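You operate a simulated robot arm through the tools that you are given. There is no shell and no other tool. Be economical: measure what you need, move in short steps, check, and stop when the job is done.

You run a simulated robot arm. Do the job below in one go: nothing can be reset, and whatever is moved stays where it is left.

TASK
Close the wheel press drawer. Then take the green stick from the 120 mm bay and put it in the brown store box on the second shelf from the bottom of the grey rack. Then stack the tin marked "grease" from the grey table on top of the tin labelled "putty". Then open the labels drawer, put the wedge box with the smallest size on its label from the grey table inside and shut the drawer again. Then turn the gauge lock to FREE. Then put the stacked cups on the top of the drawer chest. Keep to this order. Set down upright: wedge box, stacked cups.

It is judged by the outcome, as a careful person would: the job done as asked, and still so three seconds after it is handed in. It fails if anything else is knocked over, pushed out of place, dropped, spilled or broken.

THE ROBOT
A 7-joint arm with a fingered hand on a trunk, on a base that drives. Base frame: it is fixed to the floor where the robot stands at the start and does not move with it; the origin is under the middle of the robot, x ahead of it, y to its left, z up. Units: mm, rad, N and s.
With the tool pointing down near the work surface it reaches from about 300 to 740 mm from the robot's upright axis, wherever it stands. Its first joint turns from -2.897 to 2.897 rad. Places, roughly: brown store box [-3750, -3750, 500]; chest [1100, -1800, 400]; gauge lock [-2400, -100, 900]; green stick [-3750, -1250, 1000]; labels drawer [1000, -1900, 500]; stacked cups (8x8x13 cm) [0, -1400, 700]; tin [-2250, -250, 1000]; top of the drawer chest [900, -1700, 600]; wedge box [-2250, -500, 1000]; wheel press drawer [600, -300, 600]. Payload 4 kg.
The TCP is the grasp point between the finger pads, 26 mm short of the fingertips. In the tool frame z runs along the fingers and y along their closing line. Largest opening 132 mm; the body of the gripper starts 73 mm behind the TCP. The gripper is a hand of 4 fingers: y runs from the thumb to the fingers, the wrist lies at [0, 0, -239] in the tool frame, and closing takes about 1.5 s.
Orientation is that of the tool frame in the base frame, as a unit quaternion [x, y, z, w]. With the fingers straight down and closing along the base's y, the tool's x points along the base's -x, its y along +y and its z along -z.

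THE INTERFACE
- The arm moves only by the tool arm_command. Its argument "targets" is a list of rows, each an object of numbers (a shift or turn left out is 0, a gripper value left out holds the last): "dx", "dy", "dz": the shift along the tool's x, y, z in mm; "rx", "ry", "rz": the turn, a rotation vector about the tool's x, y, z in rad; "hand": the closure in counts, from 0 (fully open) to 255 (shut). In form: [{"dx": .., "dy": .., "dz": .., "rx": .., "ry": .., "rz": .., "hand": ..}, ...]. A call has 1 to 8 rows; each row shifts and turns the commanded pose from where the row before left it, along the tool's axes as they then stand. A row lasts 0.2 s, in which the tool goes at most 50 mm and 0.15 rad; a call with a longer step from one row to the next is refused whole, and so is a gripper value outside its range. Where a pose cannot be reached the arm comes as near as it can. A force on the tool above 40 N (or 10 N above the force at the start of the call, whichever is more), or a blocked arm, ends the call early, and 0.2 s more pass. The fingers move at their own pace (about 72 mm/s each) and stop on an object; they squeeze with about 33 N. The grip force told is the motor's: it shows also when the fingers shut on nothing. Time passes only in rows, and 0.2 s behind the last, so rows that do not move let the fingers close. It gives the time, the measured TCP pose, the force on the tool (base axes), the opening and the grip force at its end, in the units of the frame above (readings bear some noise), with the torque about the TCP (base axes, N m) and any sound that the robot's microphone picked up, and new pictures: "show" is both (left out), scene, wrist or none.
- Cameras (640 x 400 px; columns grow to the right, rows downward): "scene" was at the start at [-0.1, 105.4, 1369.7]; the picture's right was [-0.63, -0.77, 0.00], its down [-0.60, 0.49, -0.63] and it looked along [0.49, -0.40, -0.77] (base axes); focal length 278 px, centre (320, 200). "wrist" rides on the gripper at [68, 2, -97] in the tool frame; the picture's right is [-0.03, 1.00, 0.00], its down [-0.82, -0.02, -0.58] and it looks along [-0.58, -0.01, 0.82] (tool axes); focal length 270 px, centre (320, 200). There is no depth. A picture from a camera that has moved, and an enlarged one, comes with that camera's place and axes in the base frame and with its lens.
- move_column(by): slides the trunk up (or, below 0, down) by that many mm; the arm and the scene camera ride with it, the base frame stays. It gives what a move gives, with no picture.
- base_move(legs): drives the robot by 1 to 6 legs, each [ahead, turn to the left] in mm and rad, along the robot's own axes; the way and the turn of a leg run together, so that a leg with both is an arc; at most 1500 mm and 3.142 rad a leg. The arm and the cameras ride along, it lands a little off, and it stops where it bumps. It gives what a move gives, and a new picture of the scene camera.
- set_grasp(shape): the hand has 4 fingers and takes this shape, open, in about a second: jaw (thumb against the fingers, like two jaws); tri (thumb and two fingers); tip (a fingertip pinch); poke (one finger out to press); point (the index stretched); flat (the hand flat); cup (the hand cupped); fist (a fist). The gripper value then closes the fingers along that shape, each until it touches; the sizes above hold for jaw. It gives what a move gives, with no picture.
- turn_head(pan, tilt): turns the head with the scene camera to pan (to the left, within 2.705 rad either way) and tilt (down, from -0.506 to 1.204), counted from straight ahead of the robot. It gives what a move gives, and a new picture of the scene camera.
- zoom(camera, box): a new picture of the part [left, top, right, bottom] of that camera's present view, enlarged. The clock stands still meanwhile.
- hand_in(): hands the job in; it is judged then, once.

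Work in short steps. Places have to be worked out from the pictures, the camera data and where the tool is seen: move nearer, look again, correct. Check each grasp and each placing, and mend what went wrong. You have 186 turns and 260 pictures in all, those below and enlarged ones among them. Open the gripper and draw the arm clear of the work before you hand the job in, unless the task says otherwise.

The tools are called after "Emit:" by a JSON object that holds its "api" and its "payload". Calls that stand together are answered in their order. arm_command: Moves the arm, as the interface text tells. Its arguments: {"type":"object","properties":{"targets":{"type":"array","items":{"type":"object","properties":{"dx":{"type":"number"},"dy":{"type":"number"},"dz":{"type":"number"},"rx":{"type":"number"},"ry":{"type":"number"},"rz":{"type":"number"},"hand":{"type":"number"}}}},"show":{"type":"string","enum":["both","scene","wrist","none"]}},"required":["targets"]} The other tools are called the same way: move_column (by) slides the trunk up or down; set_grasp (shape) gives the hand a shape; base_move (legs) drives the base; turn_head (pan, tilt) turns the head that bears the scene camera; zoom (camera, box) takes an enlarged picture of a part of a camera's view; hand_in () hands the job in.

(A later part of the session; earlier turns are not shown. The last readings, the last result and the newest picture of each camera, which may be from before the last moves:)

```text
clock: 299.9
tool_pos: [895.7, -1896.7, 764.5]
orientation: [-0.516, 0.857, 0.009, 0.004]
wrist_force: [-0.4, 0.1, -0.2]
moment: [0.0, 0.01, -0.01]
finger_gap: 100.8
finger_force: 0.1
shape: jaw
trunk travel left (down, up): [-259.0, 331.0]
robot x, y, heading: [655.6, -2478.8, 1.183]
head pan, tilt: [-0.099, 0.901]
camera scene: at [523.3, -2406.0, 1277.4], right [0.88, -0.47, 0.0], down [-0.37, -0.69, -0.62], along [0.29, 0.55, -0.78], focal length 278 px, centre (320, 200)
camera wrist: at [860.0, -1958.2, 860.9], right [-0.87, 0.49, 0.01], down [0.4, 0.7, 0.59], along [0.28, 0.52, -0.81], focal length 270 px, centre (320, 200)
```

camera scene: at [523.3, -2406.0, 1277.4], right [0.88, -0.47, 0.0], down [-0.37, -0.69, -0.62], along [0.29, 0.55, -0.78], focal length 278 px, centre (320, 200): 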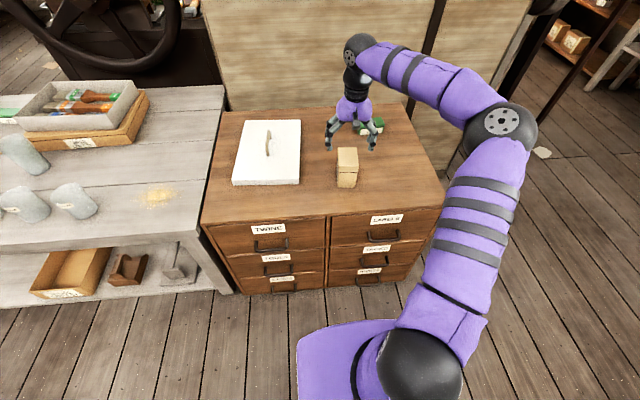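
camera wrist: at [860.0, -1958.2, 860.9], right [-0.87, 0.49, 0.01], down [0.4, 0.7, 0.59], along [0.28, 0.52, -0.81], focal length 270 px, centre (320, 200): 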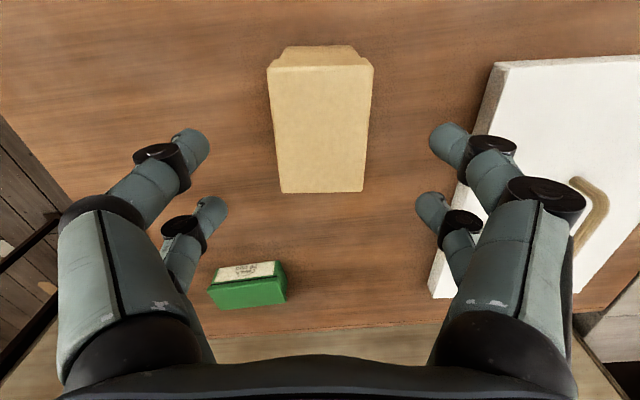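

The box stands on the chest. The labels handle is near (928,-2090,490), bar along the front. I back up a little, draw the hand out in front, and turn it 90° so it can close across the bar.

Emit:
{"api": "base_move", "payload": {"legs": [[-80, 0]]}}

Emit:
{"api": "arm_command", "payload": {"targets": [{"dx": 40, "rz": 0.14}, {"rz": 0.14}, {"rz": 0.14}, {"rz": 0.14}, {"rz": 0.14}, {"rz": 0.14}, {"rz": 0.14}, {"rz": 0.14}], "show": "none"}}

Emit:
{"api": "arm_command", "payload": {"targets": [{"rz": 0.15}, {"rz": 0.15}, {"rz": 0.15}, {"dy": -45}, {"dy": -45}, {"dx": -15, "dy": -30}], "show": "both"}}

```text
clock: 301.0
tool_pos: [863.3, -1971.7, 765.4]
orientation: [-0.515, 0.857, 0.009, 0.006]
wrist_force: [-0.7, 0.2, -0.3]
moment: [0.0, -0.02, -0.02]
finger_gap: 101.0
finger_force: 0.1
shape: jaw
trunk travel left (down, up): [-259.0, 331.0]
robot x, y, heading: [616.9, -2551.4, 1.175]
head pan, tilt: [-0.099, 0.901]
camera scene: at [491.8, -2481.7, 1277.5], right [0.88, -0.47, 0.0], down [-0.37, -0.69, -0.62], along [0.29, 0.55, -0.78], focal length 278 px, centre (320, 200)
```

scene: 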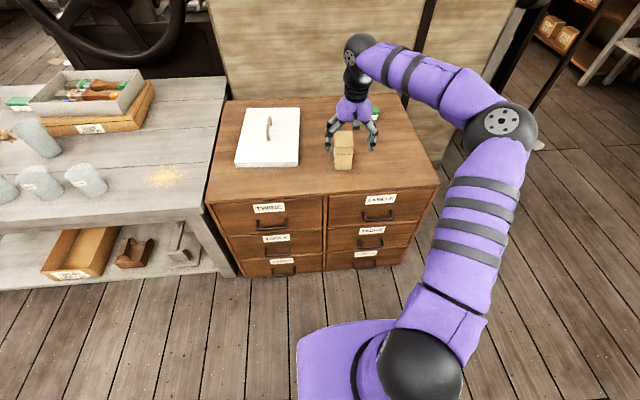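

```text
clock: 302.8
tool_pos: [844.1, -2006.4, 765.0]
orientation: [0.02, 1.0, 0.011, -0.002]
wrist_force: [-0.5, -0.9, -0.3]
moment: [0.01, -0.02, -0.01]
finger_gap: 100.9
finger_force: 0.0
shape: jaw
trunk travel left (down, up): [-259.0, 331.0]
robot x, y, heading: [620.4, -2553.5, 1.179]
head pan, tilt: [-0.099, 0.901]
```

```text
clock: 304.2
tool_pos: [802.3, -2119.3, 762.0]
orientation: [0.241, 0.97, 0.011, -0.002]
wrist_force: [0.3, 0.5, 1.1]
moment: [0.0, -0.03, -0.02]
finger_gap: 100.7
finger_force: 0.1
shape: jaw
trunk travel left (down, up): [-259.0, 331.0]
robot x, y, heading: [620.1, -2553.7, 1.176]
head pan, tilt: [-0.099, 0.901]
camera scene: at [491.7, -2481.6, 1277.4], right [0.88, -0.47, 0.0], down [-0.37, -0.69, -0.62], along [0.29, 0.55, -0.78], focal length 278 px, centre (320, 200)
camera wrist: at [741.3, -2088.2, 858.3], right [0.49, 0.87, 0.02], down [0.71, -0.41, 0.57], along [0.5, -0.27, -0.82], focal length 270 px, centre (320, 200)
```

scene: 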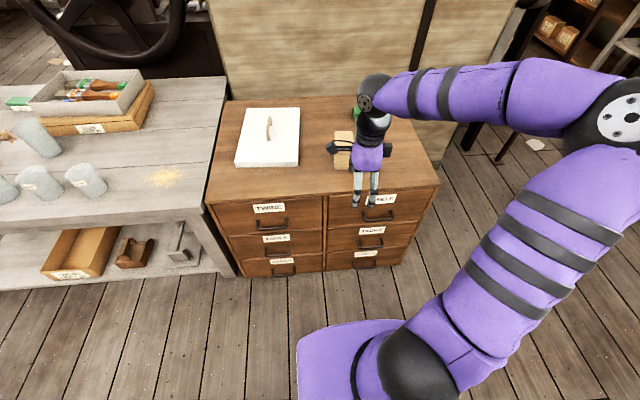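
wrist: 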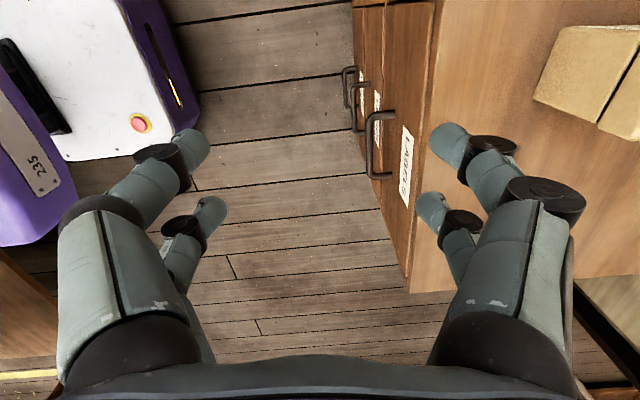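

I see the labels handle clearly; bar centre ≈(924,-2094,490), 40 mm off the front. I shift right in line with it and pitch the hand nearly horizontal.

Emit:
{"api": "arm_command", "payload": {"targets": [{"dx": -34, "rz": -0.1}, {"dx": -35}, {"dx": -35, "dy": 12}, {"rx": -0.144, "hand": 120}, {"rx": -0.144}, {"rx": -0.144}, {"rx": -0.144}, {"rx": -0.144}], "show": "none"}}

Emit:
{"api": "arm_command", "payload": {"targets": [{"rx": -0.144}, {"rx": -0.144}, {"rx": -0.144}, {"rx": -0.144}], "show": "both"}}

```text
clock: 306.0
tool_pos: [900.4, -2152.9, 762.2]
orientation: [0.181, 0.915, 0.355, 0.067]
wrist_force: [0.5, -0.2, -0.1]
moment: [0.01, 0.03, 0.05]
finger_gap: 70.3
finger_force: 0.1
shape: jaw
trunk travel left (down, up): [-259.0, 331.0]
robot x, y, heading: [618.3, -2549.4, 1.18]
head pan, tilt: [-0.099, 0.901]
```

```text
clock: 307.0
tool_pos: [946.0, -2114.6, 775.4]
orientation: [0.154, 0.776, 0.601, 0.114]
wrist_force: [-0.8, 1.2, 0.8]
moment: [0.0, 0.01, 0.01]
finger_gap: 70.1
finger_force: 0.0
shape: jaw
out of reach, approached as far as the arm can: row 2, 3, 4
trunk travel left (down, up): [-259.0, 331.0]
robot x, y, heading: [618.3, -2553.0, 1.179]
head pan, tilt: [-0.099, 0.901]
camera scene: at [491.2, -2482.0, 1277.5], right [0.88, -0.47, 0.0], down [-0.37, -0.69, -0.62], along [0.29, 0.55, -0.78], focal length 278 px, centre (320, 200)
camera wrist: at [845.9, -2176.1, 801.1], right [0.12, 0.22, 0.97], down [0.54, -0.83, 0.12], along [0.83, 0.51, -0.22], focal length 270 px, centre (320, 200)
```

scene: 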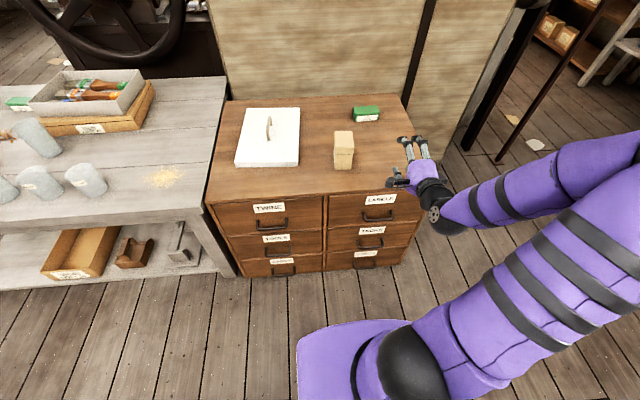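
wrist: 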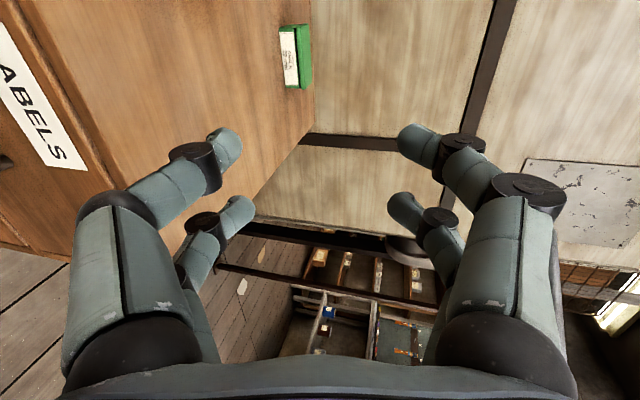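

The hand is pitched as wanted. I back the base 60 mm so it clears the bar, lower the trunk, and line up laterally.

Emit:
{"api": "base_move", "payload": {"legs": [[-60, 0]]}}

Emit:
{"api": "move_column", "payload": {"by": -255}}

Emit:
{"api": "arm_command", "payload": {"targets": [{"dx": 28}], "show": "both"}}

```text
clock: 308.0
tool_pos: [922.9, -2168.9, 773.8]
orientation: [0.154, 0.777, 0.6, 0.114]
wrist_force: [-0.5, -0.4, -0.4]
moment: [0.02, 0.0, 0.01]
finger_gap: 70.3
finger_force: 0.1
shape: jaw
trunk travel left (down, up): [-259.0, 331.0]
robot x, y, heading: [593.1, -2607.9, 1.181]
head pan, tilt: [-0.099, 0.901]
camera scene: at [469.0, -2536.9, 1277.5], right [0.88, -0.47, 0.0], down [-0.37, -0.69, -0.62], along [0.29, 0.55, -0.78], focal length 278 px, centre (320, 200)
```

scene: 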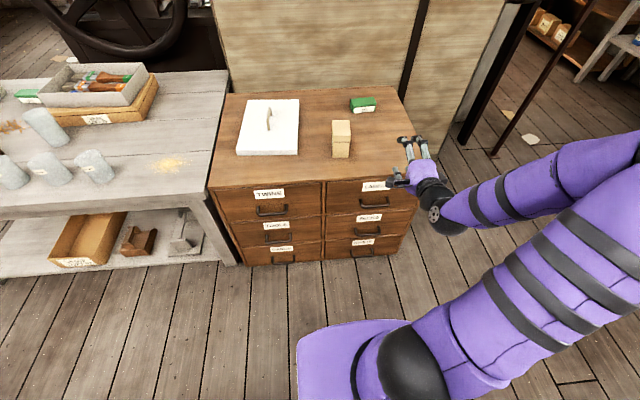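

```text
clock: 310.6
tool_pos: [922.4, -2170.9, 520.1]
orientation: [0.154, 0.776, 0.601, 0.114]
wrist_force: [-0.7, -1.0, 0.7]
moment: [0.0, -0.01, 0.0]
finger_gap: 70.4
finger_force: 0.0
shape: jaw
trunk travel left (down, up): [-4.0, 586.0]
robot x, y, heading: [600.1, -2607.7, 1.172]
head pan, tilt: [-0.099, 0.901]
```

```text
clock: 311.0
tool_pos: [904.8, -2151.3, 521.2]
orientation: [0.155, 0.776, 0.601, 0.114]
wrist_force: [-0.4, 0.0, 0.6]
moment: [0.02, 0.0, 0.02]
finger_gap: 70.1
finger_force: 0.1
shape: jaw
out of reach, approached as far as the arm can: row 1
trunk travel left (down, up): [-4.0, 586.0]
robot x, y, heading: [596.4, -2609.5, 1.179]
head pan, tilt: [-0.099, 0.901]
camera scene: at [468.9, -2537.2, 1022.5], right [0.88, -0.47, 0.0], down [-0.37, -0.69, -0.62], along [0.29, 0.55, -0.78], focal length 278 px, centre (320, 200)
camera wrist: at [806.2, -2211.4, 547.6], right [0.13, 0.22, 0.97], down [0.54, -0.83, 0.12], along [0.83, 0.51, -0.23], focal length 270 px, centre (320, 200)
```

scene: 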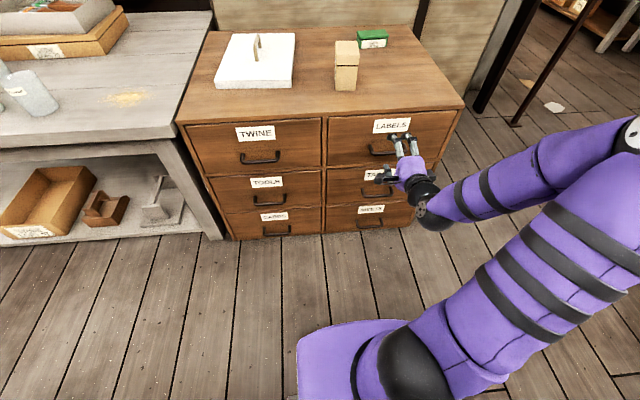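
wrist: 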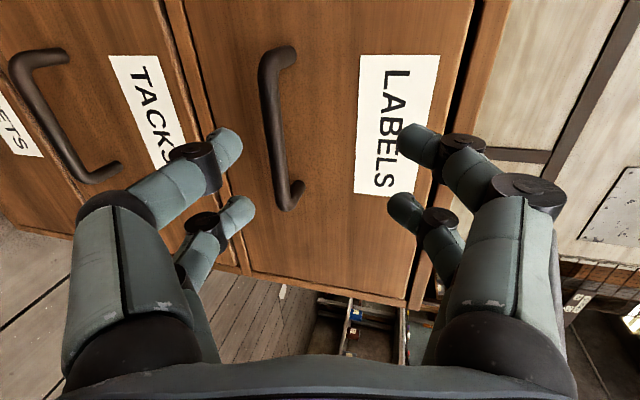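

The bar centre is at (924,-2094,474): I need 47 mm lower, then ~55 mm forward. First lower.

Emit:
{"api": "arm_command", "payload": {"targets": [{"dy": -23, "dz": 6, "hand": 140}, {"dy": -22, "dz": 6}], "show": "wrist"}}

```text
clock: 311.6
tool_pos: [906.8, -2151.0, 474.8]
orientation: [0.153, 0.777, 0.6, 0.115]
wrist_force: [0.3, 0.1, 0.2]
moment: [-0.01, -0.01, 0.02]
finger_gap: 59.9
finger_force: 0.0
shape: jaw
trunk travel left (down, up): [-4.0, 586.0]
robot x, y, heading: [596.8, -2610.1, 1.175]
head pan, tilt: [-0.099, 0.901]
camera wrist: at [807.0, -2212.4, 501.8], right [0.13, 0.22, 0.97], down [0.54, -0.83, 0.12], along [0.83, 0.51, -0.22], focal length 270 px, centre (320, 200)
```

wrist: 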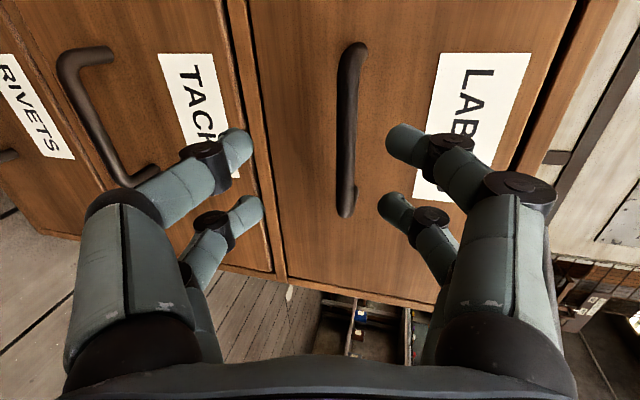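

The bar now lies between thumb and fingers. I advance 57 mm and close.

Emit:
{"api": "arm_command", "payload": {"targets": [{"dy": 8, "dz": 28}, {"dy": 8, "dz": 27}, {"hand": 255}, {}, {}, {}], "show": "both"}}

```text
clock: 313.0
tool_pos: [926.7, -2097.6, 476.9]
orientation: [0.154, 0.776, 0.6, 0.114]
wrist_force: [0.5, 0.7, -1.5]
moment: [-0.02, -0.02, -0.05]
finger_gap: 0.0
finger_force: 33.3
shape: jaw
trunk travel left (down, up): [-4.0, 586.0]
robot x, y, heading: [599.8, -2610.4, 1.178]
head pan, tilt: [-0.099, 0.901]
camera scene: at [469.0, -2537.0, 1022.5], right [0.88, -0.47, 0.0], down [-0.37, -0.69, -0.62], along [0.29, 0.55, -0.78], focal length 278 px, centre (320, 200)
camera wrist: at [828.3, -2158.4, 503.0], right [0.13, 0.22, 0.97], down [0.54, -0.83, 0.12], along [0.83, 0.51, -0.23], focal length 270 px, centre (320, 200)
```

scene: 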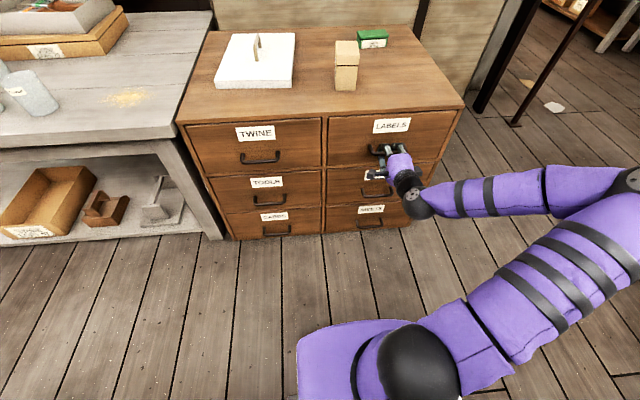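
wrist: 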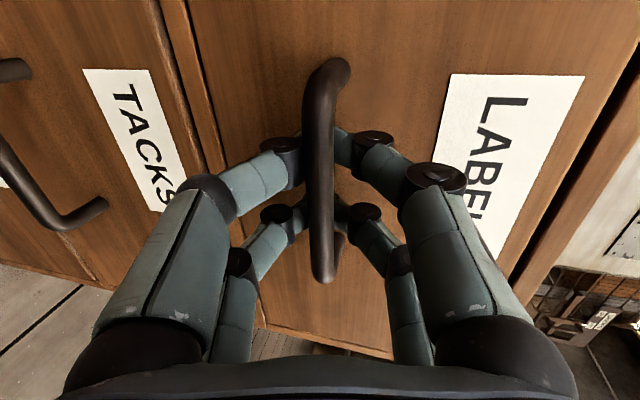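

The fingers have closed around behind the bar. I pull the drawer out with the arm first.

Emit:
{"api": "arm_command", "payload": {"targets": [{"dy": -3, "dz": -12}, {"dy": -5, "dz": -19}, {"dy": -5, "dz": -19}, {"dy": -5, "dz": -19}, {"dy": -5, "dz": -19}, {"dy": -3, "dz": -12}], "show": "scene"}}

```text
clock: 314.4
tool_pos: [916.3, -2164.1, 472.6]
orientation: [0.154, 0.777, 0.6, 0.112]
wrist_force: [-0.1, 0.4, -0.7]
moment: [-0.01, -0.02, 0.01]
finger_gap: 0.1
finger_force: 32.3
shape: jaw
out of reach, approached as far as the arm can: row 4, 5, 6
trunk travel left (down, up): [-4.0, 586.0]
robot x, y, heading: [599.2, -2609.3, 1.179]
head pan, tilt: [-0.099, 0.901]
camera scene: at [468.9, -2537.1, 1022.5], right [0.88, -0.47, 0.0], down [-0.37, -0.69, -0.62], along [0.29, 0.55, -0.78], focal length 278 px, centre (320, 200)
```

scene: 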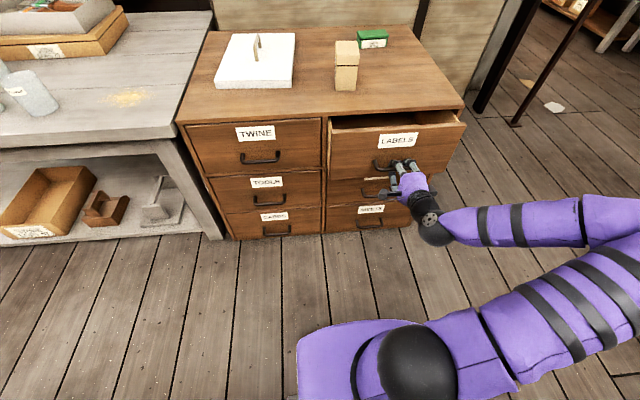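

The drawer is coming out (~65 mm) and the arm is at its near limit; I pull on by backing the base.

Emit:
{"api": "base_move", "payload": {"legs": [[-130, 0]]}}

```text
clock: 315.7
tool_pos: [887.5, -2238.9, 473.3]
orientation: [0.155, 0.777, 0.599, 0.114]
wrist_force: [0.3, 0.6, 0.4]
moment: [0.01, 0.01, 0.0]
finger_gap: 0.0
finger_force: 33.1
shape: jaw
trunk travel left (down, up): [-4.0, 586.0]
robot x, y, heading: [568.0, -2681.4, 1.173]
head pan, tilt: [-0.099, 0.901]
stopped in leg 1: the robot was blocked; the commanded pose is now the measured one
camera scene: at [438.3, -2611.2, 1022.5], right [0.88, -0.47, 0.0], down [-0.37, -0.69, -0.62], along [0.29, 0.55, -0.78], focal length 278 px, centre (320, 200)
```

scene: 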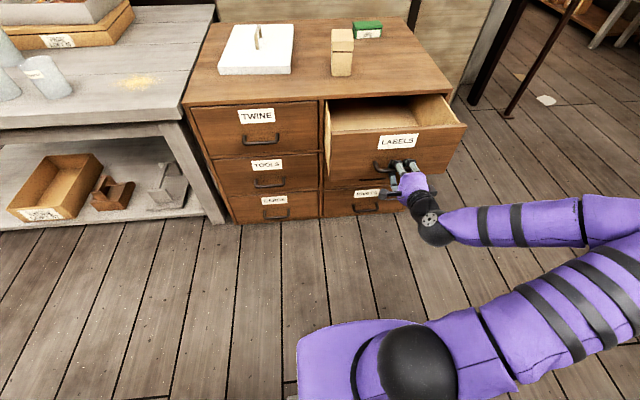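

Stopped after ~80 mm: either the drawer's end stop or something behind me. I look behind.

Emit:
{"api": "turn_head", "payload": {"pan": 2.7, "tilt": 1.1}}

```text
clock: 318.2
tool_pos: [888.1, -2238.6, 473.8]
orientation: [0.154, 0.777, 0.6, 0.114]
wrist_force: [1.1, 0.1, 0.1]
moment: [0.0, 0.01, 0.0]
finger_gap: 0.1
finger_force: 33.0
shape: jaw
trunk travel left (down, up): [-4.0, 586.0]
robot x, y, heading: [565.6, -2682.1, 1.179]
head pan, tilt: [2.7, 1.1]
camera scene: at [355.9, -2720.1, 1008.7], right [-0.67, 0.74, 0.0], down [0.66, 0.6, -0.45], along [-0.34, -0.3, -0.89], focal length 278 px, centre (320, 200)
```

scene: 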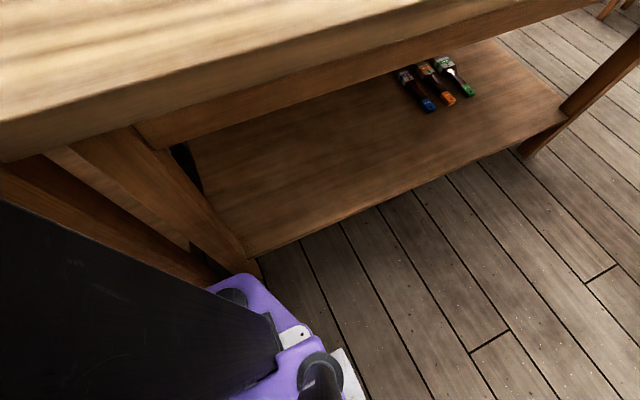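

The base's rear touches the table leg, so the drawer is at 146 mm open – enough for the 82 mm box. I release the handle, retreating while steepening the hand as the arm is near its inner limit.

Emit:
{"api": "arm_command", "payload": {"targets": [{"hand": 110}, {}, {}, {"dz": -15, "dy": -2, "rx": 0.06}, {"dz": -15, "dy": -2, "rx": 0.06}, {"dz": -15, "dy": -2, "rx": 0.06}], "show": "wrist"}}

Emit:
{"api": "turn_head", "payload": {"pan": -0.1, "tilt": 0.9}}

```text
clock: 319.6
tool_pos: [890.2, -2264.8, 483.8]
orientation: [0.165, 0.828, 0.527, 0.098]
wrist_force: [-0.1, 0.4, -0.1]
moment: [0.02, 0.0, -0.02]
finger_gap: 74.6
finger_force: 0.0
shape: jaw
out of reach, approached as far as the arm can: row 4, 5, 6
trunk travel left (down, up): [-4.0, 586.0]
robot x, y, heading: [566.4, -2684.0, 1.178]
head pan, tilt: [2.7, 1.1]
camera wrist: at [793.2, -2319.6, 525.9], right [0.19, 0.38, 0.9], down [0.56, -0.8, 0.22], along [0.81, 0.46, -0.37], focal length 270 px, centre (320, 200)
```

wrist: 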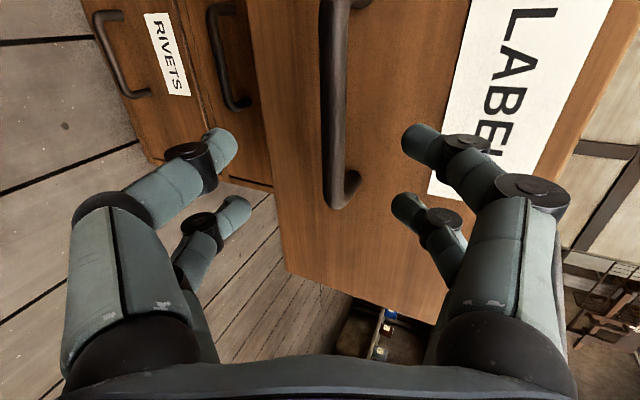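

```text
clock: 322.1
tool_pos: [890.3, -2264.0, 483.3]
orientation: [0.164, 0.828, 0.527, 0.098]
wrist_force: [-0.2, 0.4, 0.9]
moment: [0.01, 0.0, -0.03]
finger_gap: 74.4
finger_force: 0.0
shape: jaw
trunk travel left (down, up): [-4.0, 586.0]
robot x, y, heading: [566.6, -2681.3, 1.18]
head pan, tilt: [-0.099, 0.901]
camera scene: at [438.3, -2611.2, 1022.5], right [0.88, -0.47, 0.0], down [-0.37, -0.69, -0.62], along [0.29, 0.55, -0.78], focal length 278 px, centre (320, 200)
```

scene: 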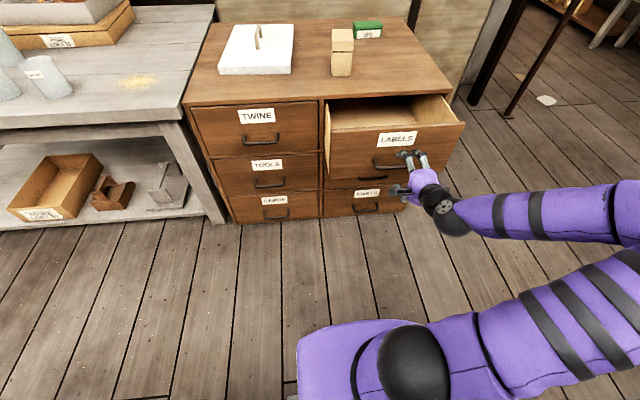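

I'm nearly out of the handle; a bit more retreat with further steepening.

Emit:
{"api": "arm_command", "payload": {"targets": [{"dz": -12, "rx": 0.1}, {"dz": -12, "rx": 0.1}, {"dz": -12, "rx": 0.1}], "show": "both"}}

```text
clock: 322.9
tool_pos: [878.6, -2293.7, 501.2]
orientation: [0.177, 0.897, 0.398, 0.074]
wrist_force: [-0.9, -0.4, -0.4]
moment: [0.01, 0.0, -0.02]
finger_gap: 74.6
finger_force: 0.0
shape: jaw
trunk travel left (down, up): [-4.0, 586.0]
robot x, y, heading: [568.4, -2683.8, 1.179]
head pan, tilt: [-0.099, 0.901]
camera scene: at [438.4, -2611.2, 1022.4], right [0.88, -0.47, 0.0], down [-0.37, -0.69, -0.62], along [0.29, 0.55, -0.78], focal length 278 px, centre (320, 200)
camera wrist: at [788.2, -2333.6, 567.9], right [0.28, 0.61, 0.74], down [0.59, -0.72, 0.37], along [0.75, 0.34, -0.56], focal length 270 px, centre (320, 200)
```

scene: 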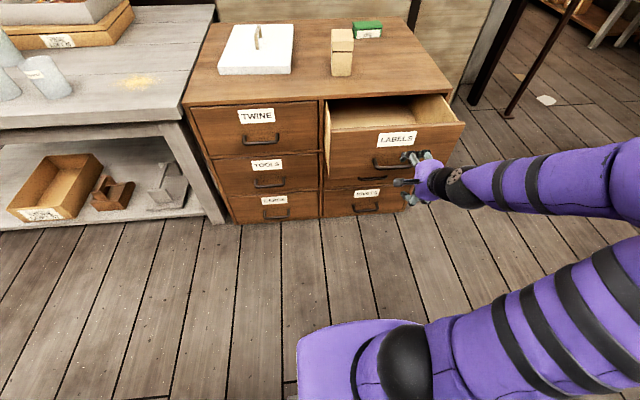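
wrist: 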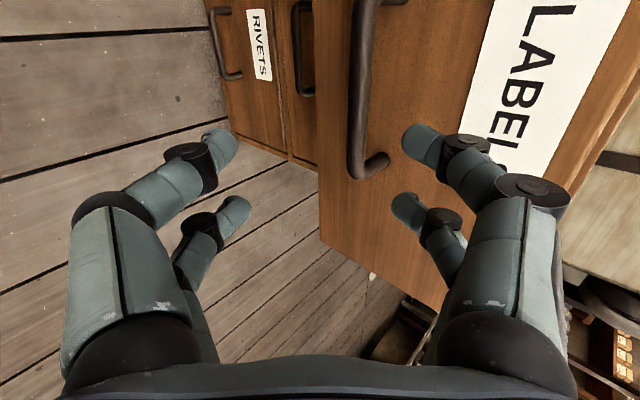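

Fingers are now in front of and above the bar. I move back and up clear of it, then raise the trunk.

Emit:
{"api": "arm_command", "payload": {"targets": [{"dz": -20}, {"dz": -20, "rx": 0.1}, {"dz": -20, "rx": 0.1}], "show": "wrist"}}

Emit:
{"api": "move_column", "payload": {"by": 330}}

```text
clock: 323.7
tool_pos: [864.8, -2334.3, 543.5]
orientation: [0.183, 0.932, 0.307, 0.055]
wrist_force: [-0.8, 0.4, -0.5]
moment: [0.03, -0.02, 0.01]
finger_gap: 74.6
finger_force: 0.1
shape: jaw
trunk travel left (down, up): [-4.0, 586.0]
robot x, y, heading: [568.5, -2680.9, 1.18]
head pan, tilt: [-0.099, 0.901]
camera wrist: at [780.0, -2361.0, 622.1], right [0.33, 0.74, 0.59], down [0.62, -0.64, 0.45], along [0.71, 0.22, -0.67], focal length 270 px, centre (320, 200)
```

wrist: 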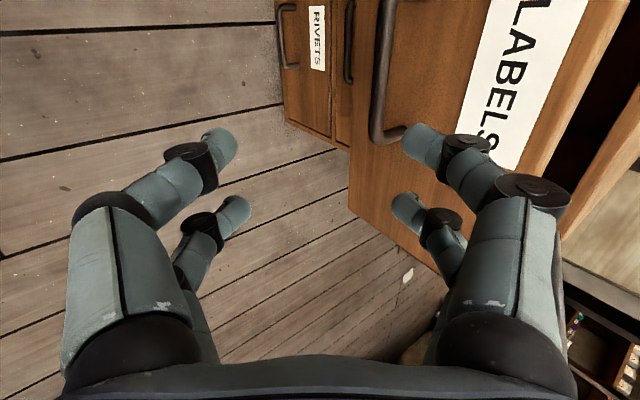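

```text
clock: 326.9
tool_pos: [865.9, -2333.6, 873.4]
orientation: [0.184, 0.932, 0.307, 0.056]
wrist_force: [0.9, 0.6, 0.1]
moment: [0.01, -0.01, -0.01]
finger_gap: 74.4
finger_force: 0.0
shape: jaw
trunk travel left (down, up): [-334.0, 256.0]
robot x, y, heading: [566.7, -2679.5, 1.178]
head pan, tilt: [-0.099, 0.901]
```

Clear of the handle. I drive 190 mm forward and turn the hand upright and back to its former yaw to pick the box again.

Emit:
{"api": "arm_command", "payload": {"targets": [{"rx": 0.127, "rz": 0.0}, {"rx": 0.127}, {"rx": 0.127}, {"rx": 0.127}, {"rx": 0.127}, {"rz": -0.147, "hand": 50}, {"rz": -0.147}, {"rz": -0.147}], "show": "none"}}

Emit:
{"api": "base_move", "payload": {"legs": [[190, 0]]}}

Emit:
{"api": "arm_command", "payload": {"targets": [{"rz": -0.147}, {"rz": -0.147}, {"rz": -0.147}, {"rz": -0.147}, {"rz": -0.147}, {"rz": -0.147}, {"rz": -0.147}], "show": "both"}}

```text
clock: 328.7
tool_pos: [865.5, -2334.4, 873.0]
orientation: [-0.029, 1.0, 0.001, -0.004]
wrist_force: [-0.2, 0.6, 0.0]
moment: [-0.04, 0.0, 0.0]
finger_gap: 105.9
finger_force: 0.1
shape: jaw
trunk travel left (down, up): [-334.0, 256.0]
robot x, y, heading: [563.2, -2681.3, 1.179]
head pan, tilt: [-0.099, 0.901]
```

```text
clock: 330.3
tool_pos: [937.7, -2159.4, 874.2]
orientation: [-0.028, 1.0, 0.002, -0.003]
wrist_force: [-0.7, -0.6, 0.7]
moment: [0.0, -0.01, 0.0]
finger_gap: 106.0
finger_force: 0.0
shape: jaw
trunk travel left (down, up): [-334.0, 256.0]
robot x, y, heading: [640.9, -2506.5, 1.183]
head pan, tilt: [-0.099, 0.901]
camera scene: at [510.4, -2436.7, 1352.5], right [0.88, -0.47, 0.0], down [-0.37, -0.69, -0.62], along [0.29, 0.55, -0.78], focal length 278 px, centre (320, 200)
```

scene: 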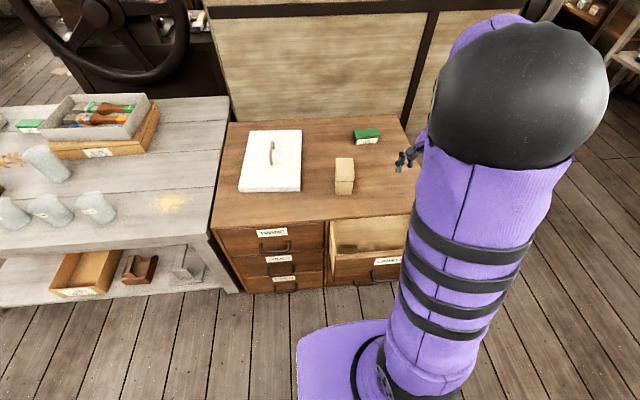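

```text
clock: 331.9
tool_pos: [937.4, -2158.3, 872.5]
orientation: [-0.517, 0.856, 0.004, -0.004]
wrist_force: [0.0, -0.3, -0.2]
moment: [0.0, 0.01, 0.02]
finger_gap: 105.7
finger_force: 0.1
shape: jaw
trunk travel left (down, up): [-334.0, 256.0]
robot x, y, heading: [635.5, -2512.8, 1.179]
head pan, tilt: [-0.099, 0.901]
camera scene: at [510.4, -2436.5, 1352.5], right [0.88, -0.47, 0.0], down [-0.37, -0.69, -0.62], along [0.29, 0.55, -0.78], focal length 278 px, centre (320, 200)
camera wrist: at [903.7, -2218.9, 968.8], right [-0.87, 0.49, 0.01], down [0.4, 0.71, 0.58], along [0.27, 0.51, -0.82], focal length 270 px, centre (320, 200)
```

scene: 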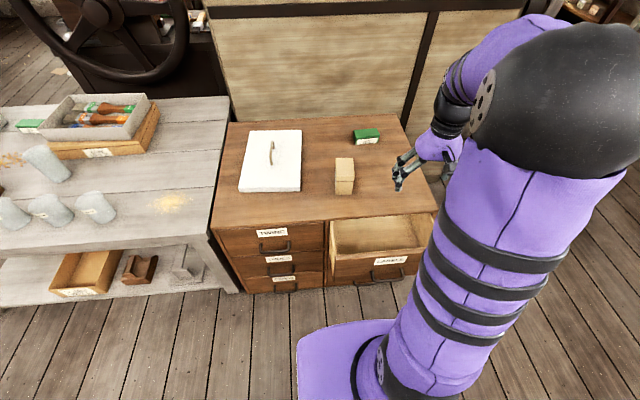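
wrist: 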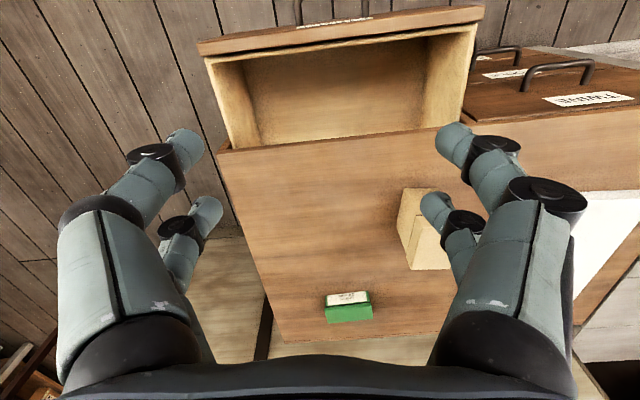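

The empty open drawer and the box are both visible. I move over the box and descend partway.

Emit:
{"api": "arm_command", "payload": {"targets": [{"dx": -35.5, "dy": 26.7}, {"dx": -35.5, "dy": 26.7}, {"dx": -35.5, "dy": 26.7}, {"dx": -35.5, "dy": 26.7}, {"dx": -35.5, "dy": 26.7}, {"dx": -35.5, "dy": 26.7}, {"dz": 45}, {"dz": 45}], "show": "wrist"}}

```text
clock: 333.7
tool_pos: [892.6, -1898.5, 780.6]
orientation: [-0.516, 0.856, 0.004, -0.003]
wrist_force: [0.0, -0.4, 0.3]
moment: [-0.02, -0.02, 0.01]
finger_gap: 105.8
finger_force: 0.0
shape: jaw
trunk travel left (down, up): [-334.0, 256.0]
robot x, y, heading: [639.9, -2506.7, 1.182]
head pan, tilt: [-0.099, 0.901]
camera wrist: at [857.4, -1958.5, 878.4], right [-0.87, 0.49, 0.01], down [0.4, 0.71, 0.58], along [0.28, 0.51, -0.82], focal length 270 px, centre (320, 200)
```

wrist: 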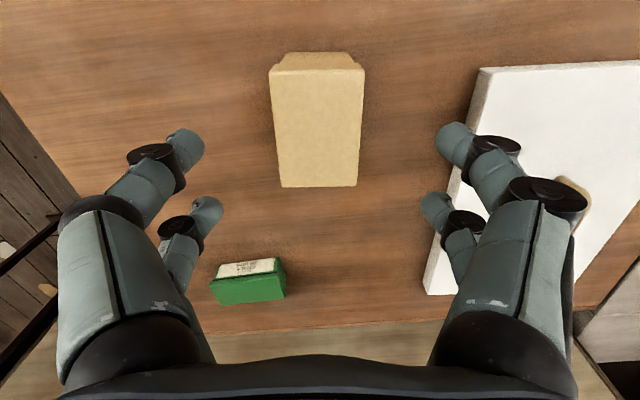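

Centred. I descend to the grasp height and close.

Emit:
{"api": "arm_command", "payload": {"targets": [{"dz": 45}, {"dz": 45}, {"dz": 43}, {"hand": 255}, {}, {}, {}], "show": "none"}}

Emit:
{"api": "arm_command", "payload": {"targets": [{"dz": -30}, {"dz": -40}, {"dz": -40}], "show": "both"}}

```text
clock: 335.3
tool_pos: [892.5, -1895.8, 648.4]
orientation: [-0.517, 0.856, 0.003, -0.003]
wrist_force: [-0.4, 0.0, 0.9]
moment: [-0.03, 0.02, 0.0]
finger_gap: 52.4
finger_force: 33.1
shape: jaw
trunk travel left (down, up): [-334.0, 256.0]
robot x, y, heading: [640.2, -2503.0, 1.182]
head pan, tilt: [-0.099, 0.901]
```

```text
clock: 336.1
tool_pos: [893.1, -1895.8, 759.9]
orientation: [-0.517, 0.856, 0.003, -0.004]
wrist_force: [-1.1, -0.3, -1.9]
moment: [0.01, 0.03, 0.0]
finger_gap: 52.3
finger_force: 32.7
shape: jaw
trunk travel left (down, up): [-334.0, 256.0]
robot x, y, heading: [639.0, -2506.6, 1.18]
head pan, tilt: [-0.099, 0.901]
camera scene: at [510.5, -2436.1, 1352.4], right [0.88, -0.47, 0.0], down [-0.37, -0.69, -0.62], along [0.29, 0.55, -0.78], focal length 278 px, centre (320, 200)
camera wrist: at [858.0, -1955.2, 856.0], right [-0.87, 0.49, 0.01], down [0.4, 0.71, 0.57], along [0.28, 0.5, -0.82], focal length 270 px, centre (320, 200)
```

scene: 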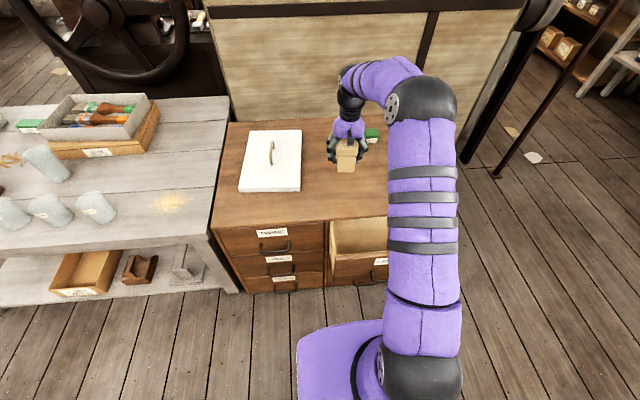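
wrist: 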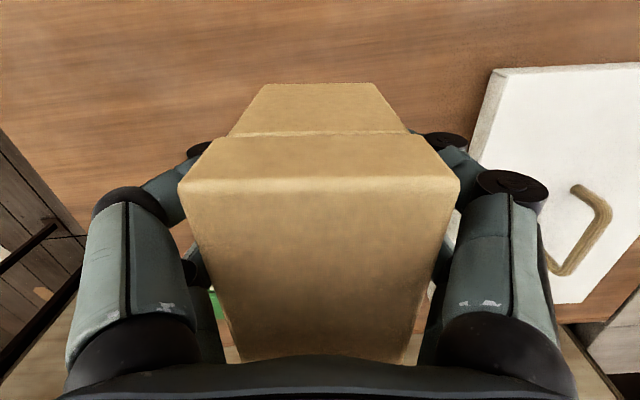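

The gap (≈110 mm) is tight for box plus hand. I'll put the box back down and pull the drawer further by gripping its front panel from above.

Emit:
{"api": "arm_command", "payload": {"targets": [{"dz": 45}, {"dz": 45}, {"dz": 16}, {"dz": 4}, {"hand": 100}, {"hand": 60}, {}, {}], "show": "none"}}

Emit:
{"api": "arm_command", "payload": {"targets": [{"dz": -40}, {"dz": -45}, {"dz": -45}, {"rz": 0.147}, {"rz": 0.147}, {"rz": 0.147}, {"rz": 0.147}, {"rz": 0.147}], "show": "scene"}}

```text
clock: 337.9
tool_pos: [891.4, -1894.2, 651.3]
orientation: [-0.517, 0.856, 0.004, -0.002]
wrist_force: [-0.8, 1.1, -0.4]
moment: [0.01, -0.01, 0.0]
finger_gap: 100.7
finger_force: 0.1
shape: jaw
trunk travel left (down, up): [-334.0, 256.0]
robot x, y, heading: [636.0, -2509.0, 1.185]
head pan, tilt: [-0.099, 0.901]
```

```text
clock: 339.7
tool_pos: [894.9, -1894.7, 780.5]
orientation: [-0.173, 0.985, 0.003, -0.004]
wrist_force: [-0.7, -0.2, 0.4]
moment: [0.01, 0.01, -0.02]
finger_gap: 100.7
finger_force: 0.0
shape: jaw
trunk travel left (down, up): [-334.0, 256.0]
robot x, y, heading: [639.1, -2505.0, 1.184]
head pan, tilt: [-0.099, 0.901]
camera scene: at [510.5, -2436.5, 1352.5], right [0.88, -0.47, 0.0], down [-0.37, -0.69, -0.62], along [0.29, 0.55, -0.78], focal length 278 px, centre (320, 200)
```

scene: 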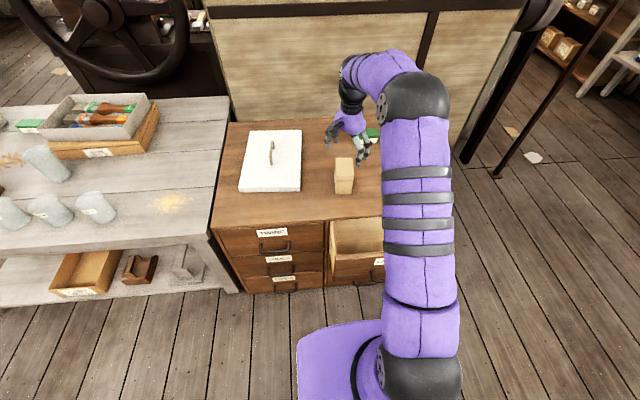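

The box still stands upright. I finish the turn and move over the drawer's front panel.

Emit:
{"api": "arm_command", "payload": {"targets": [{"rz": 0.147}, {"rz": 0.147}, {"rz": 0.147}, {"rz": 0.147}, {"rz": 0.147}], "show": "none"}}

Emit:
{"api": "arm_command", "payload": {"targets": [{"dx": -16, "dy": -38}, {"dx": -16, "dy": -38}, {"dx": -16, "dy": -38}, {"dx": -16, "dy": -38}, {"dx": -16, "dy": -38}, {"dx": -16, "dy": -38}, {"dx": -16, "dy": -38}, {"dz": 45}], "show": "wrist"}}

```text
clock: 340.9
tool_pos: [894.2, -1896.4, 781.2]
orientation: [0.192, 0.981, 0.0, -0.005]
wrist_force: [0.5, 0.7, -0.3]
moment: [-0.01, 0.02, 0.02]
finger_gap: 100.6
finger_force: 0.0
shape: jaw
trunk travel left (down, up): [-334.0, 256.0]
robot x, y, heading: [638.0, -2509.0, 1.177]
head pan, tilt: [-0.099, 0.901]
```

```text
clock: 342.7
tool_pos: [897.7, -2185.6, 737.0]
orientation: [0.191, 0.982, 0.001, -0.005]
wrist_force: [-0.5, 0.0, 0.1]
moment: [0.0, -0.02, -0.01]
finger_gap: 100.7
finger_force: 0.1
shape: jaw
trunk travel left (down, up): [-334.0, 256.0]
robot x, y, heading: [639.9, -2510.9, 1.181]
head pan, tilt: [-0.099, 0.901]
camera wrist: at [833.7, -2158.1, 833.2], right [0.4, 0.92, 0.0], down [0.75, -0.33, 0.57], along [0.52, -0.23, -0.82], focal length 270 px, centre (320, 200)
```

wrist: 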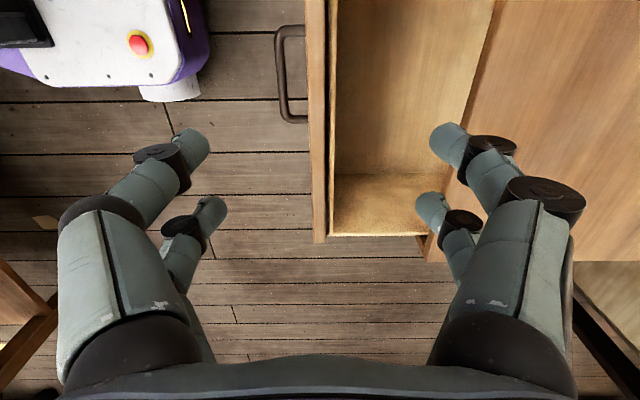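

The panel top lies exactly on the grip line. I descend over it and close.

Emit:
{"api": "arm_command", "payload": {"targets": [{"dz": 45}, {"dz": 45}, {"dz": 45}, {"dz": 25}, {"hand": 255}, {}, {}, {}], "show": "wrist"}}

```text
clock: 344.5
tool_pos: [895.8, -2182.7, 573.9]
orientation: [0.191, 0.982, 0.0, -0.004]
wrist_force: [0.2, -0.4, -6.2]
moment: [0.04, 0.03, 0.01]
finger_gap: 19.3
finger_force: 33.1
shape: jaw
trunk travel left (down, up): [-334.0, 256.0]
robot x, y, heading: [643.0, -2504.9, 1.182]
head pan, tilt: [-0.099, 0.901]
camera wrist: at [832.7, -2156.3, 670.5], right [0.4, 0.92, 0.0], down [0.75, -0.33, 0.57], along [0.52, -0.23, -0.82], focal length 270 px, centre (320, 200)
```

wrist: 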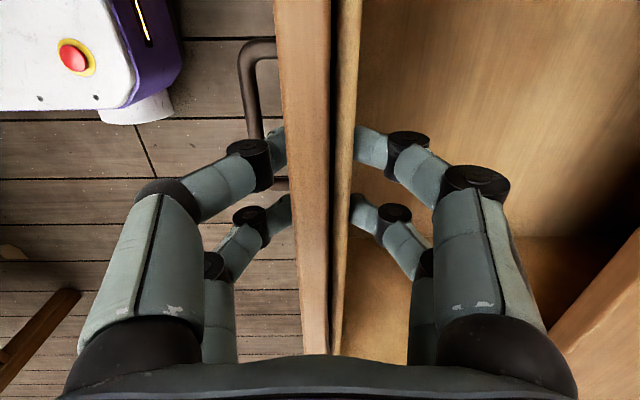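

Panel gripped. I pull by backing the base 100 mm.

Emit:
{"api": "base_move", "payload": {"legs": [[-100, 0]]}}

```text
clock: 345.6
tool_pos: [858.0, -2274.5, 574.2]
orientation: [0.19, 0.982, -0.001, -0.005]
wrist_force: [-4.8, 2.7, -11.3]
moment: [0.05, 0.08, 0.0]
finger_gap: 19.2
finger_force: 33.3
shape: jaw
trunk travel left (down, up): [-334.0, 256.0]
robot x, y, heading: [599.8, -2600.2, 1.18]
head pan, tilt: [-0.099, 0.901]
camera scene: at [472.4, -2528.2, 1352.4], right [0.88, -0.47, 0.0], down [-0.37, -0.69, -0.62], along [0.29, 0.55, -0.78], focal length 278 px, centre (320, 200)
```

scene: 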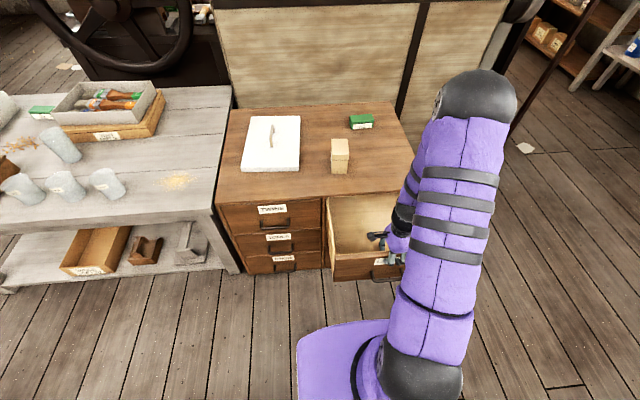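

The drawer is now ~245 mm open. I release, rise, and turn the hand back for the box.

Emit:
{"api": "arm_command", "payload": {"targets": [{"hand": 50}, {}, {}, {"dz": -45}, {"dz": -45}, {"dz": -45}, {"dz": -45}, {"dz": -30}], "show": "none"}}

Emit:
{"api": "arm_command", "payload": {"targets": [{"rz": -0.147}, {"rz": -0.147}, {"rz": -0.147}, {"rz": -0.147}, {"rz": -0.147}, {"rz": -0.147}, {"rz": -0.147}, {"rz": -0.147}], "show": "none"}}

Emit:
{"api": "base_move", "payload": {"legs": [[90, 0]]}}

Emit:
{"api": "arm_command", "payload": {"targets": [{"rz": -0.147}, {"rz": -0.147}], "show": "wrist"}}

```text
clock: 347.4
tool_pos: [859.2, -2277.7, 785.1]
orientation: [0.191, 0.981, 0.0, -0.004]
wrist_force: [0.1, -0.2, 0.6]
moment: [-0.03, 0.0, 0.02]
finger_gap: 105.9
finger_force: 0.2
shape: jaw
trunk travel left (down, up): [-334.0, 256.0]
robot x, y, heading: [594.9, -2598.7, 1.179]
head pan, tilt: [-0.099, 0.901]
```

```text
clock: 349.2
tool_pos: [859.7, -2276.0, 784.0]
orientation: [-0.387, 0.922, 0.002, -0.004]
wrist_force: [0.9, 0.7, -0.9]
moment: [0.0, -0.03, 0.0]
finger_gap: 105.8
finger_force: 0.2
shape: jaw
trunk travel left (down, up): [-334.0, 256.0]
robot x, y, heading: [599.2, -2597.9, 1.18]
head pan, tilt: [-0.099, 0.901]
```

```text
clock: 350.3
tool_pos: [894.0, -2192.1, 783.6]
orientation: [-0.385, 0.923, 0.002, -0.005]
wrist_force: [-0.1, 0.8, 0.1]
moment: [0.01, 0.0, -0.01]
finger_gap: 106.2
finger_force: 0.0
shape: jaw
trunk travel left (down, up): [-334.0, 256.0]
robot x, y, heading: [635.5, -2517.9, 1.185]
head pan, tilt: [-0.099, 0.901]
camera scene: at [506.5, -2445.8, 1352.5], right [0.88, -0.47, 0.0], down [-0.37, -0.69, -0.62], along [0.29, 0.55, -0.78], focal length 278 px, centre (320, 200)
```

scene: 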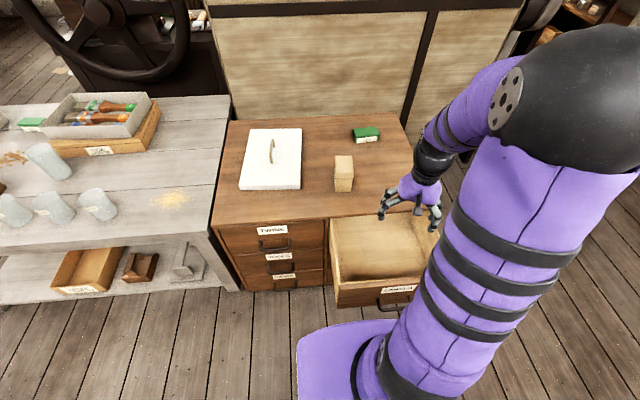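

```text
clock: 350.9
tool_pos: [895.2, -2191.6, 782.9]
orientation: [-0.518, 0.855, 0.003, -0.002]
wrist_force: [0.2, 0.8, -1.3]
moment: [0.04, 0.0, -0.04]
finger_gap: 105.8
finger_force: 0.0
shape: jaw
trunk travel left (down, up): [-334.0, 256.0]
robot x, y, heading: [639.5, -2515.7, 1.178]
head pan, tilt: [-0.099, 0.901]
camera wrist: at [859.6, -2252.2, 880.2], right [-0.87, 0.49, 0.01], down [0.4, 0.71, 0.58], along [0.27, 0.51, -0.82], focal length 270 px, centre (320, 200)
```

wrist: 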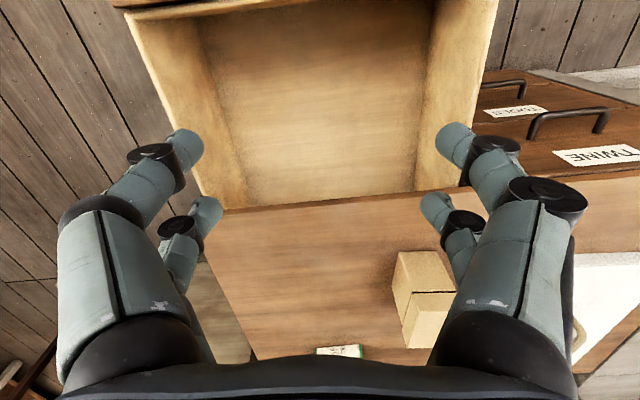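

The drawer is wide open. I go back to the box, descend and grip it.

Emit:
{"api": "arm_command", "payload": {"targets": [{"dx": -43.7, "dy": 23.5}, {"dx": -43.7, "dy": 23.5}, {"dx": -43.7, "dy": 23.5}, {"dx": -43.7, "dy": 23.5}, {"dx": -43.7, "dy": 23.5}, {"dx": -43.7, "dy": 23.5}], "show": "wrist"}}

```text
clock: 352.3
tool_pos: [893.2, -1891.6, 783.1]
orientation: [-0.518, 0.856, 0.003, -0.003]
wrist_force: [-0.2, -0.2, -0.2]
moment: [0.03, 0.01, -0.01]
finger_gap: 105.9
finger_force: 0.0
shape: jaw
trunk travel left (down, up): [-334.0, 256.0]
robot x, y, heading: [634.5, -2512.5, 1.179]
head pan, tilt: [-0.099, 0.901]
camera wrist: at [858.9, -1952.0, 879.1], right [-0.87, 0.49, 0.01], down [0.4, 0.71, 0.58], along [0.27, 0.51, -0.82], focal length 270 px, centre (320, 200)
```

wrist: 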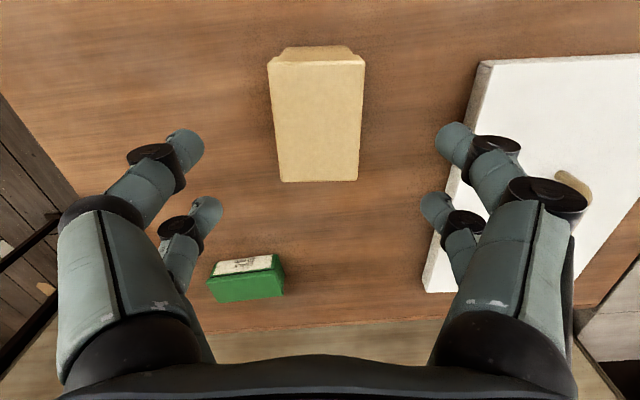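

Emit:
{"api": "arm_command", "payload": {"targets": [{"dx": 4, "dz": 45}, {"dz": 45}, {"dz": 45}, {"hand": 255}, {}, {}, {}, {}], "show": "none"}}

Emit:
{"api": "arm_command", "payload": {"targets": [{"dz": -25}, {"dz": -45}, {"dz": -45}], "show": "scene"}}

```text
clock: 354.1
tool_pos: [887.1, -1895.5, 646.6]
orientation: [-0.517, 0.856, 0.003, -0.003]
wrist_force: [0.4, 1.1, 0.0]
moment: [0.01, -0.02, -0.04]
finger_gap: 52.5
finger_force: 33.0
shape: jaw
trunk travel left (down, up): [-334.0, 256.0]
robot x, y, heading: [635.6, -2514.6, 1.183]
head pan, tilt: [-0.099, 0.901]
```

```text
clock: 354.9
tool_pos: [891.1, -1897.2, 763.2]
orientation: [-0.517, 0.856, 0.003, -0.004]
wrist_force: [-0.1, 0.3, -2.6]
moment: [-0.02, 0.0, 0.02]
finger_gap: 52.3
finger_force: 32.7
shape: jaw
trunk travel left (down, up): [-334.0, 256.0]
robot x, y, heading: [632.6, -2518.5, 1.186]
head pan, tilt: [-0.099, 0.901]
camera scene: at [506.7, -2445.3, 1352.4], right [0.88, -0.47, 0.0], down [-0.37, -0.69, -0.62], along [0.29, 0.55, -0.78], focal length 278 px, centre (320, 200)
```

scene: 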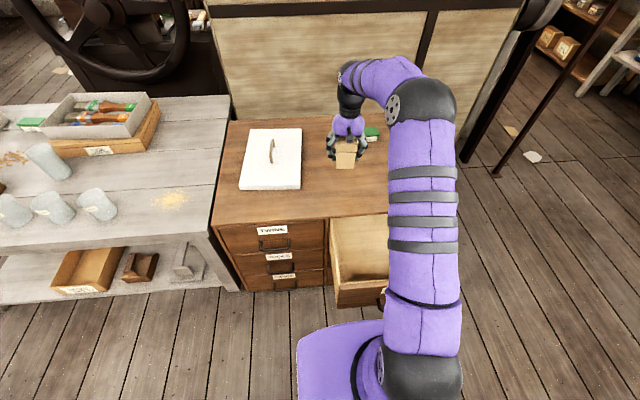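

Lifted again. I carry it over the middle of the open drawer.

Emit:
{"api": "arm_command", "payload": {"targets": [{"dx": 38, "dy": -22}, {"dx": 38, "dy": -22}, {"dx": 38, "dy": -22}, {"dx": 38, "dy": -22}, {"dx": 38, "dy": -22}, {"dx": 38, "dy": -22}], "show": "both"}}

```text
clock: 356.3
tool_pos: [897.1, -2162.7, 765.1]
orientation: [-0.518, 0.855, 0.003, -0.004]
wrist_force: [-0.5, -0.4, -2.6]
moment: [-0.02, 0.0, -0.01]
finger_gap: 52.0
finger_force: 32.9
shape: jaw
trunk travel left (down, up): [-334.0, 256.0]
robot x, y, heading: [634.3, -2518.7, 1.182]
head pan, tilt: [-0.099, 0.901]
camera scene: at [506.7, -2445.3, 1352.5], right [0.88, -0.47, 0.0], down [-0.37, -0.69, -0.62], along [0.29, 0.55, -0.78], focal length 278 px, centre (320, 200)
camera wrist: at [862.9, -2223.2, 861.1], right [-0.87, 0.49, 0.01], down [0.4, 0.71, 0.58], along [0.27, 0.51, -0.82], focal length 270 px, centre (320, 200)
```

scene: 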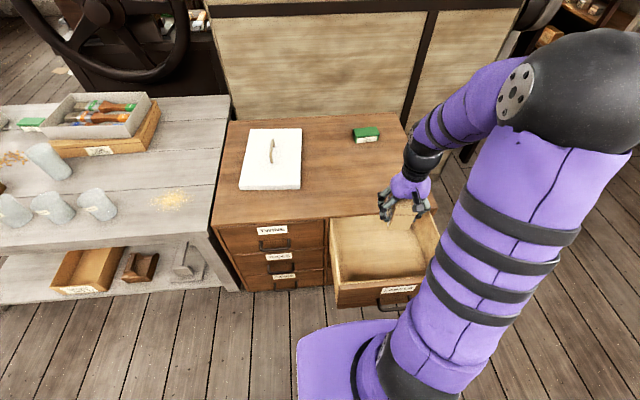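
wrist: 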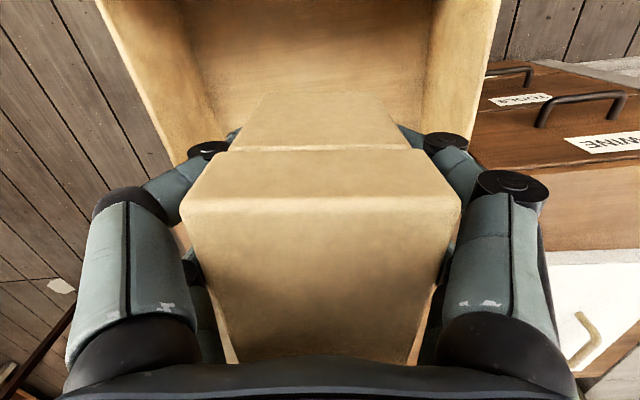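

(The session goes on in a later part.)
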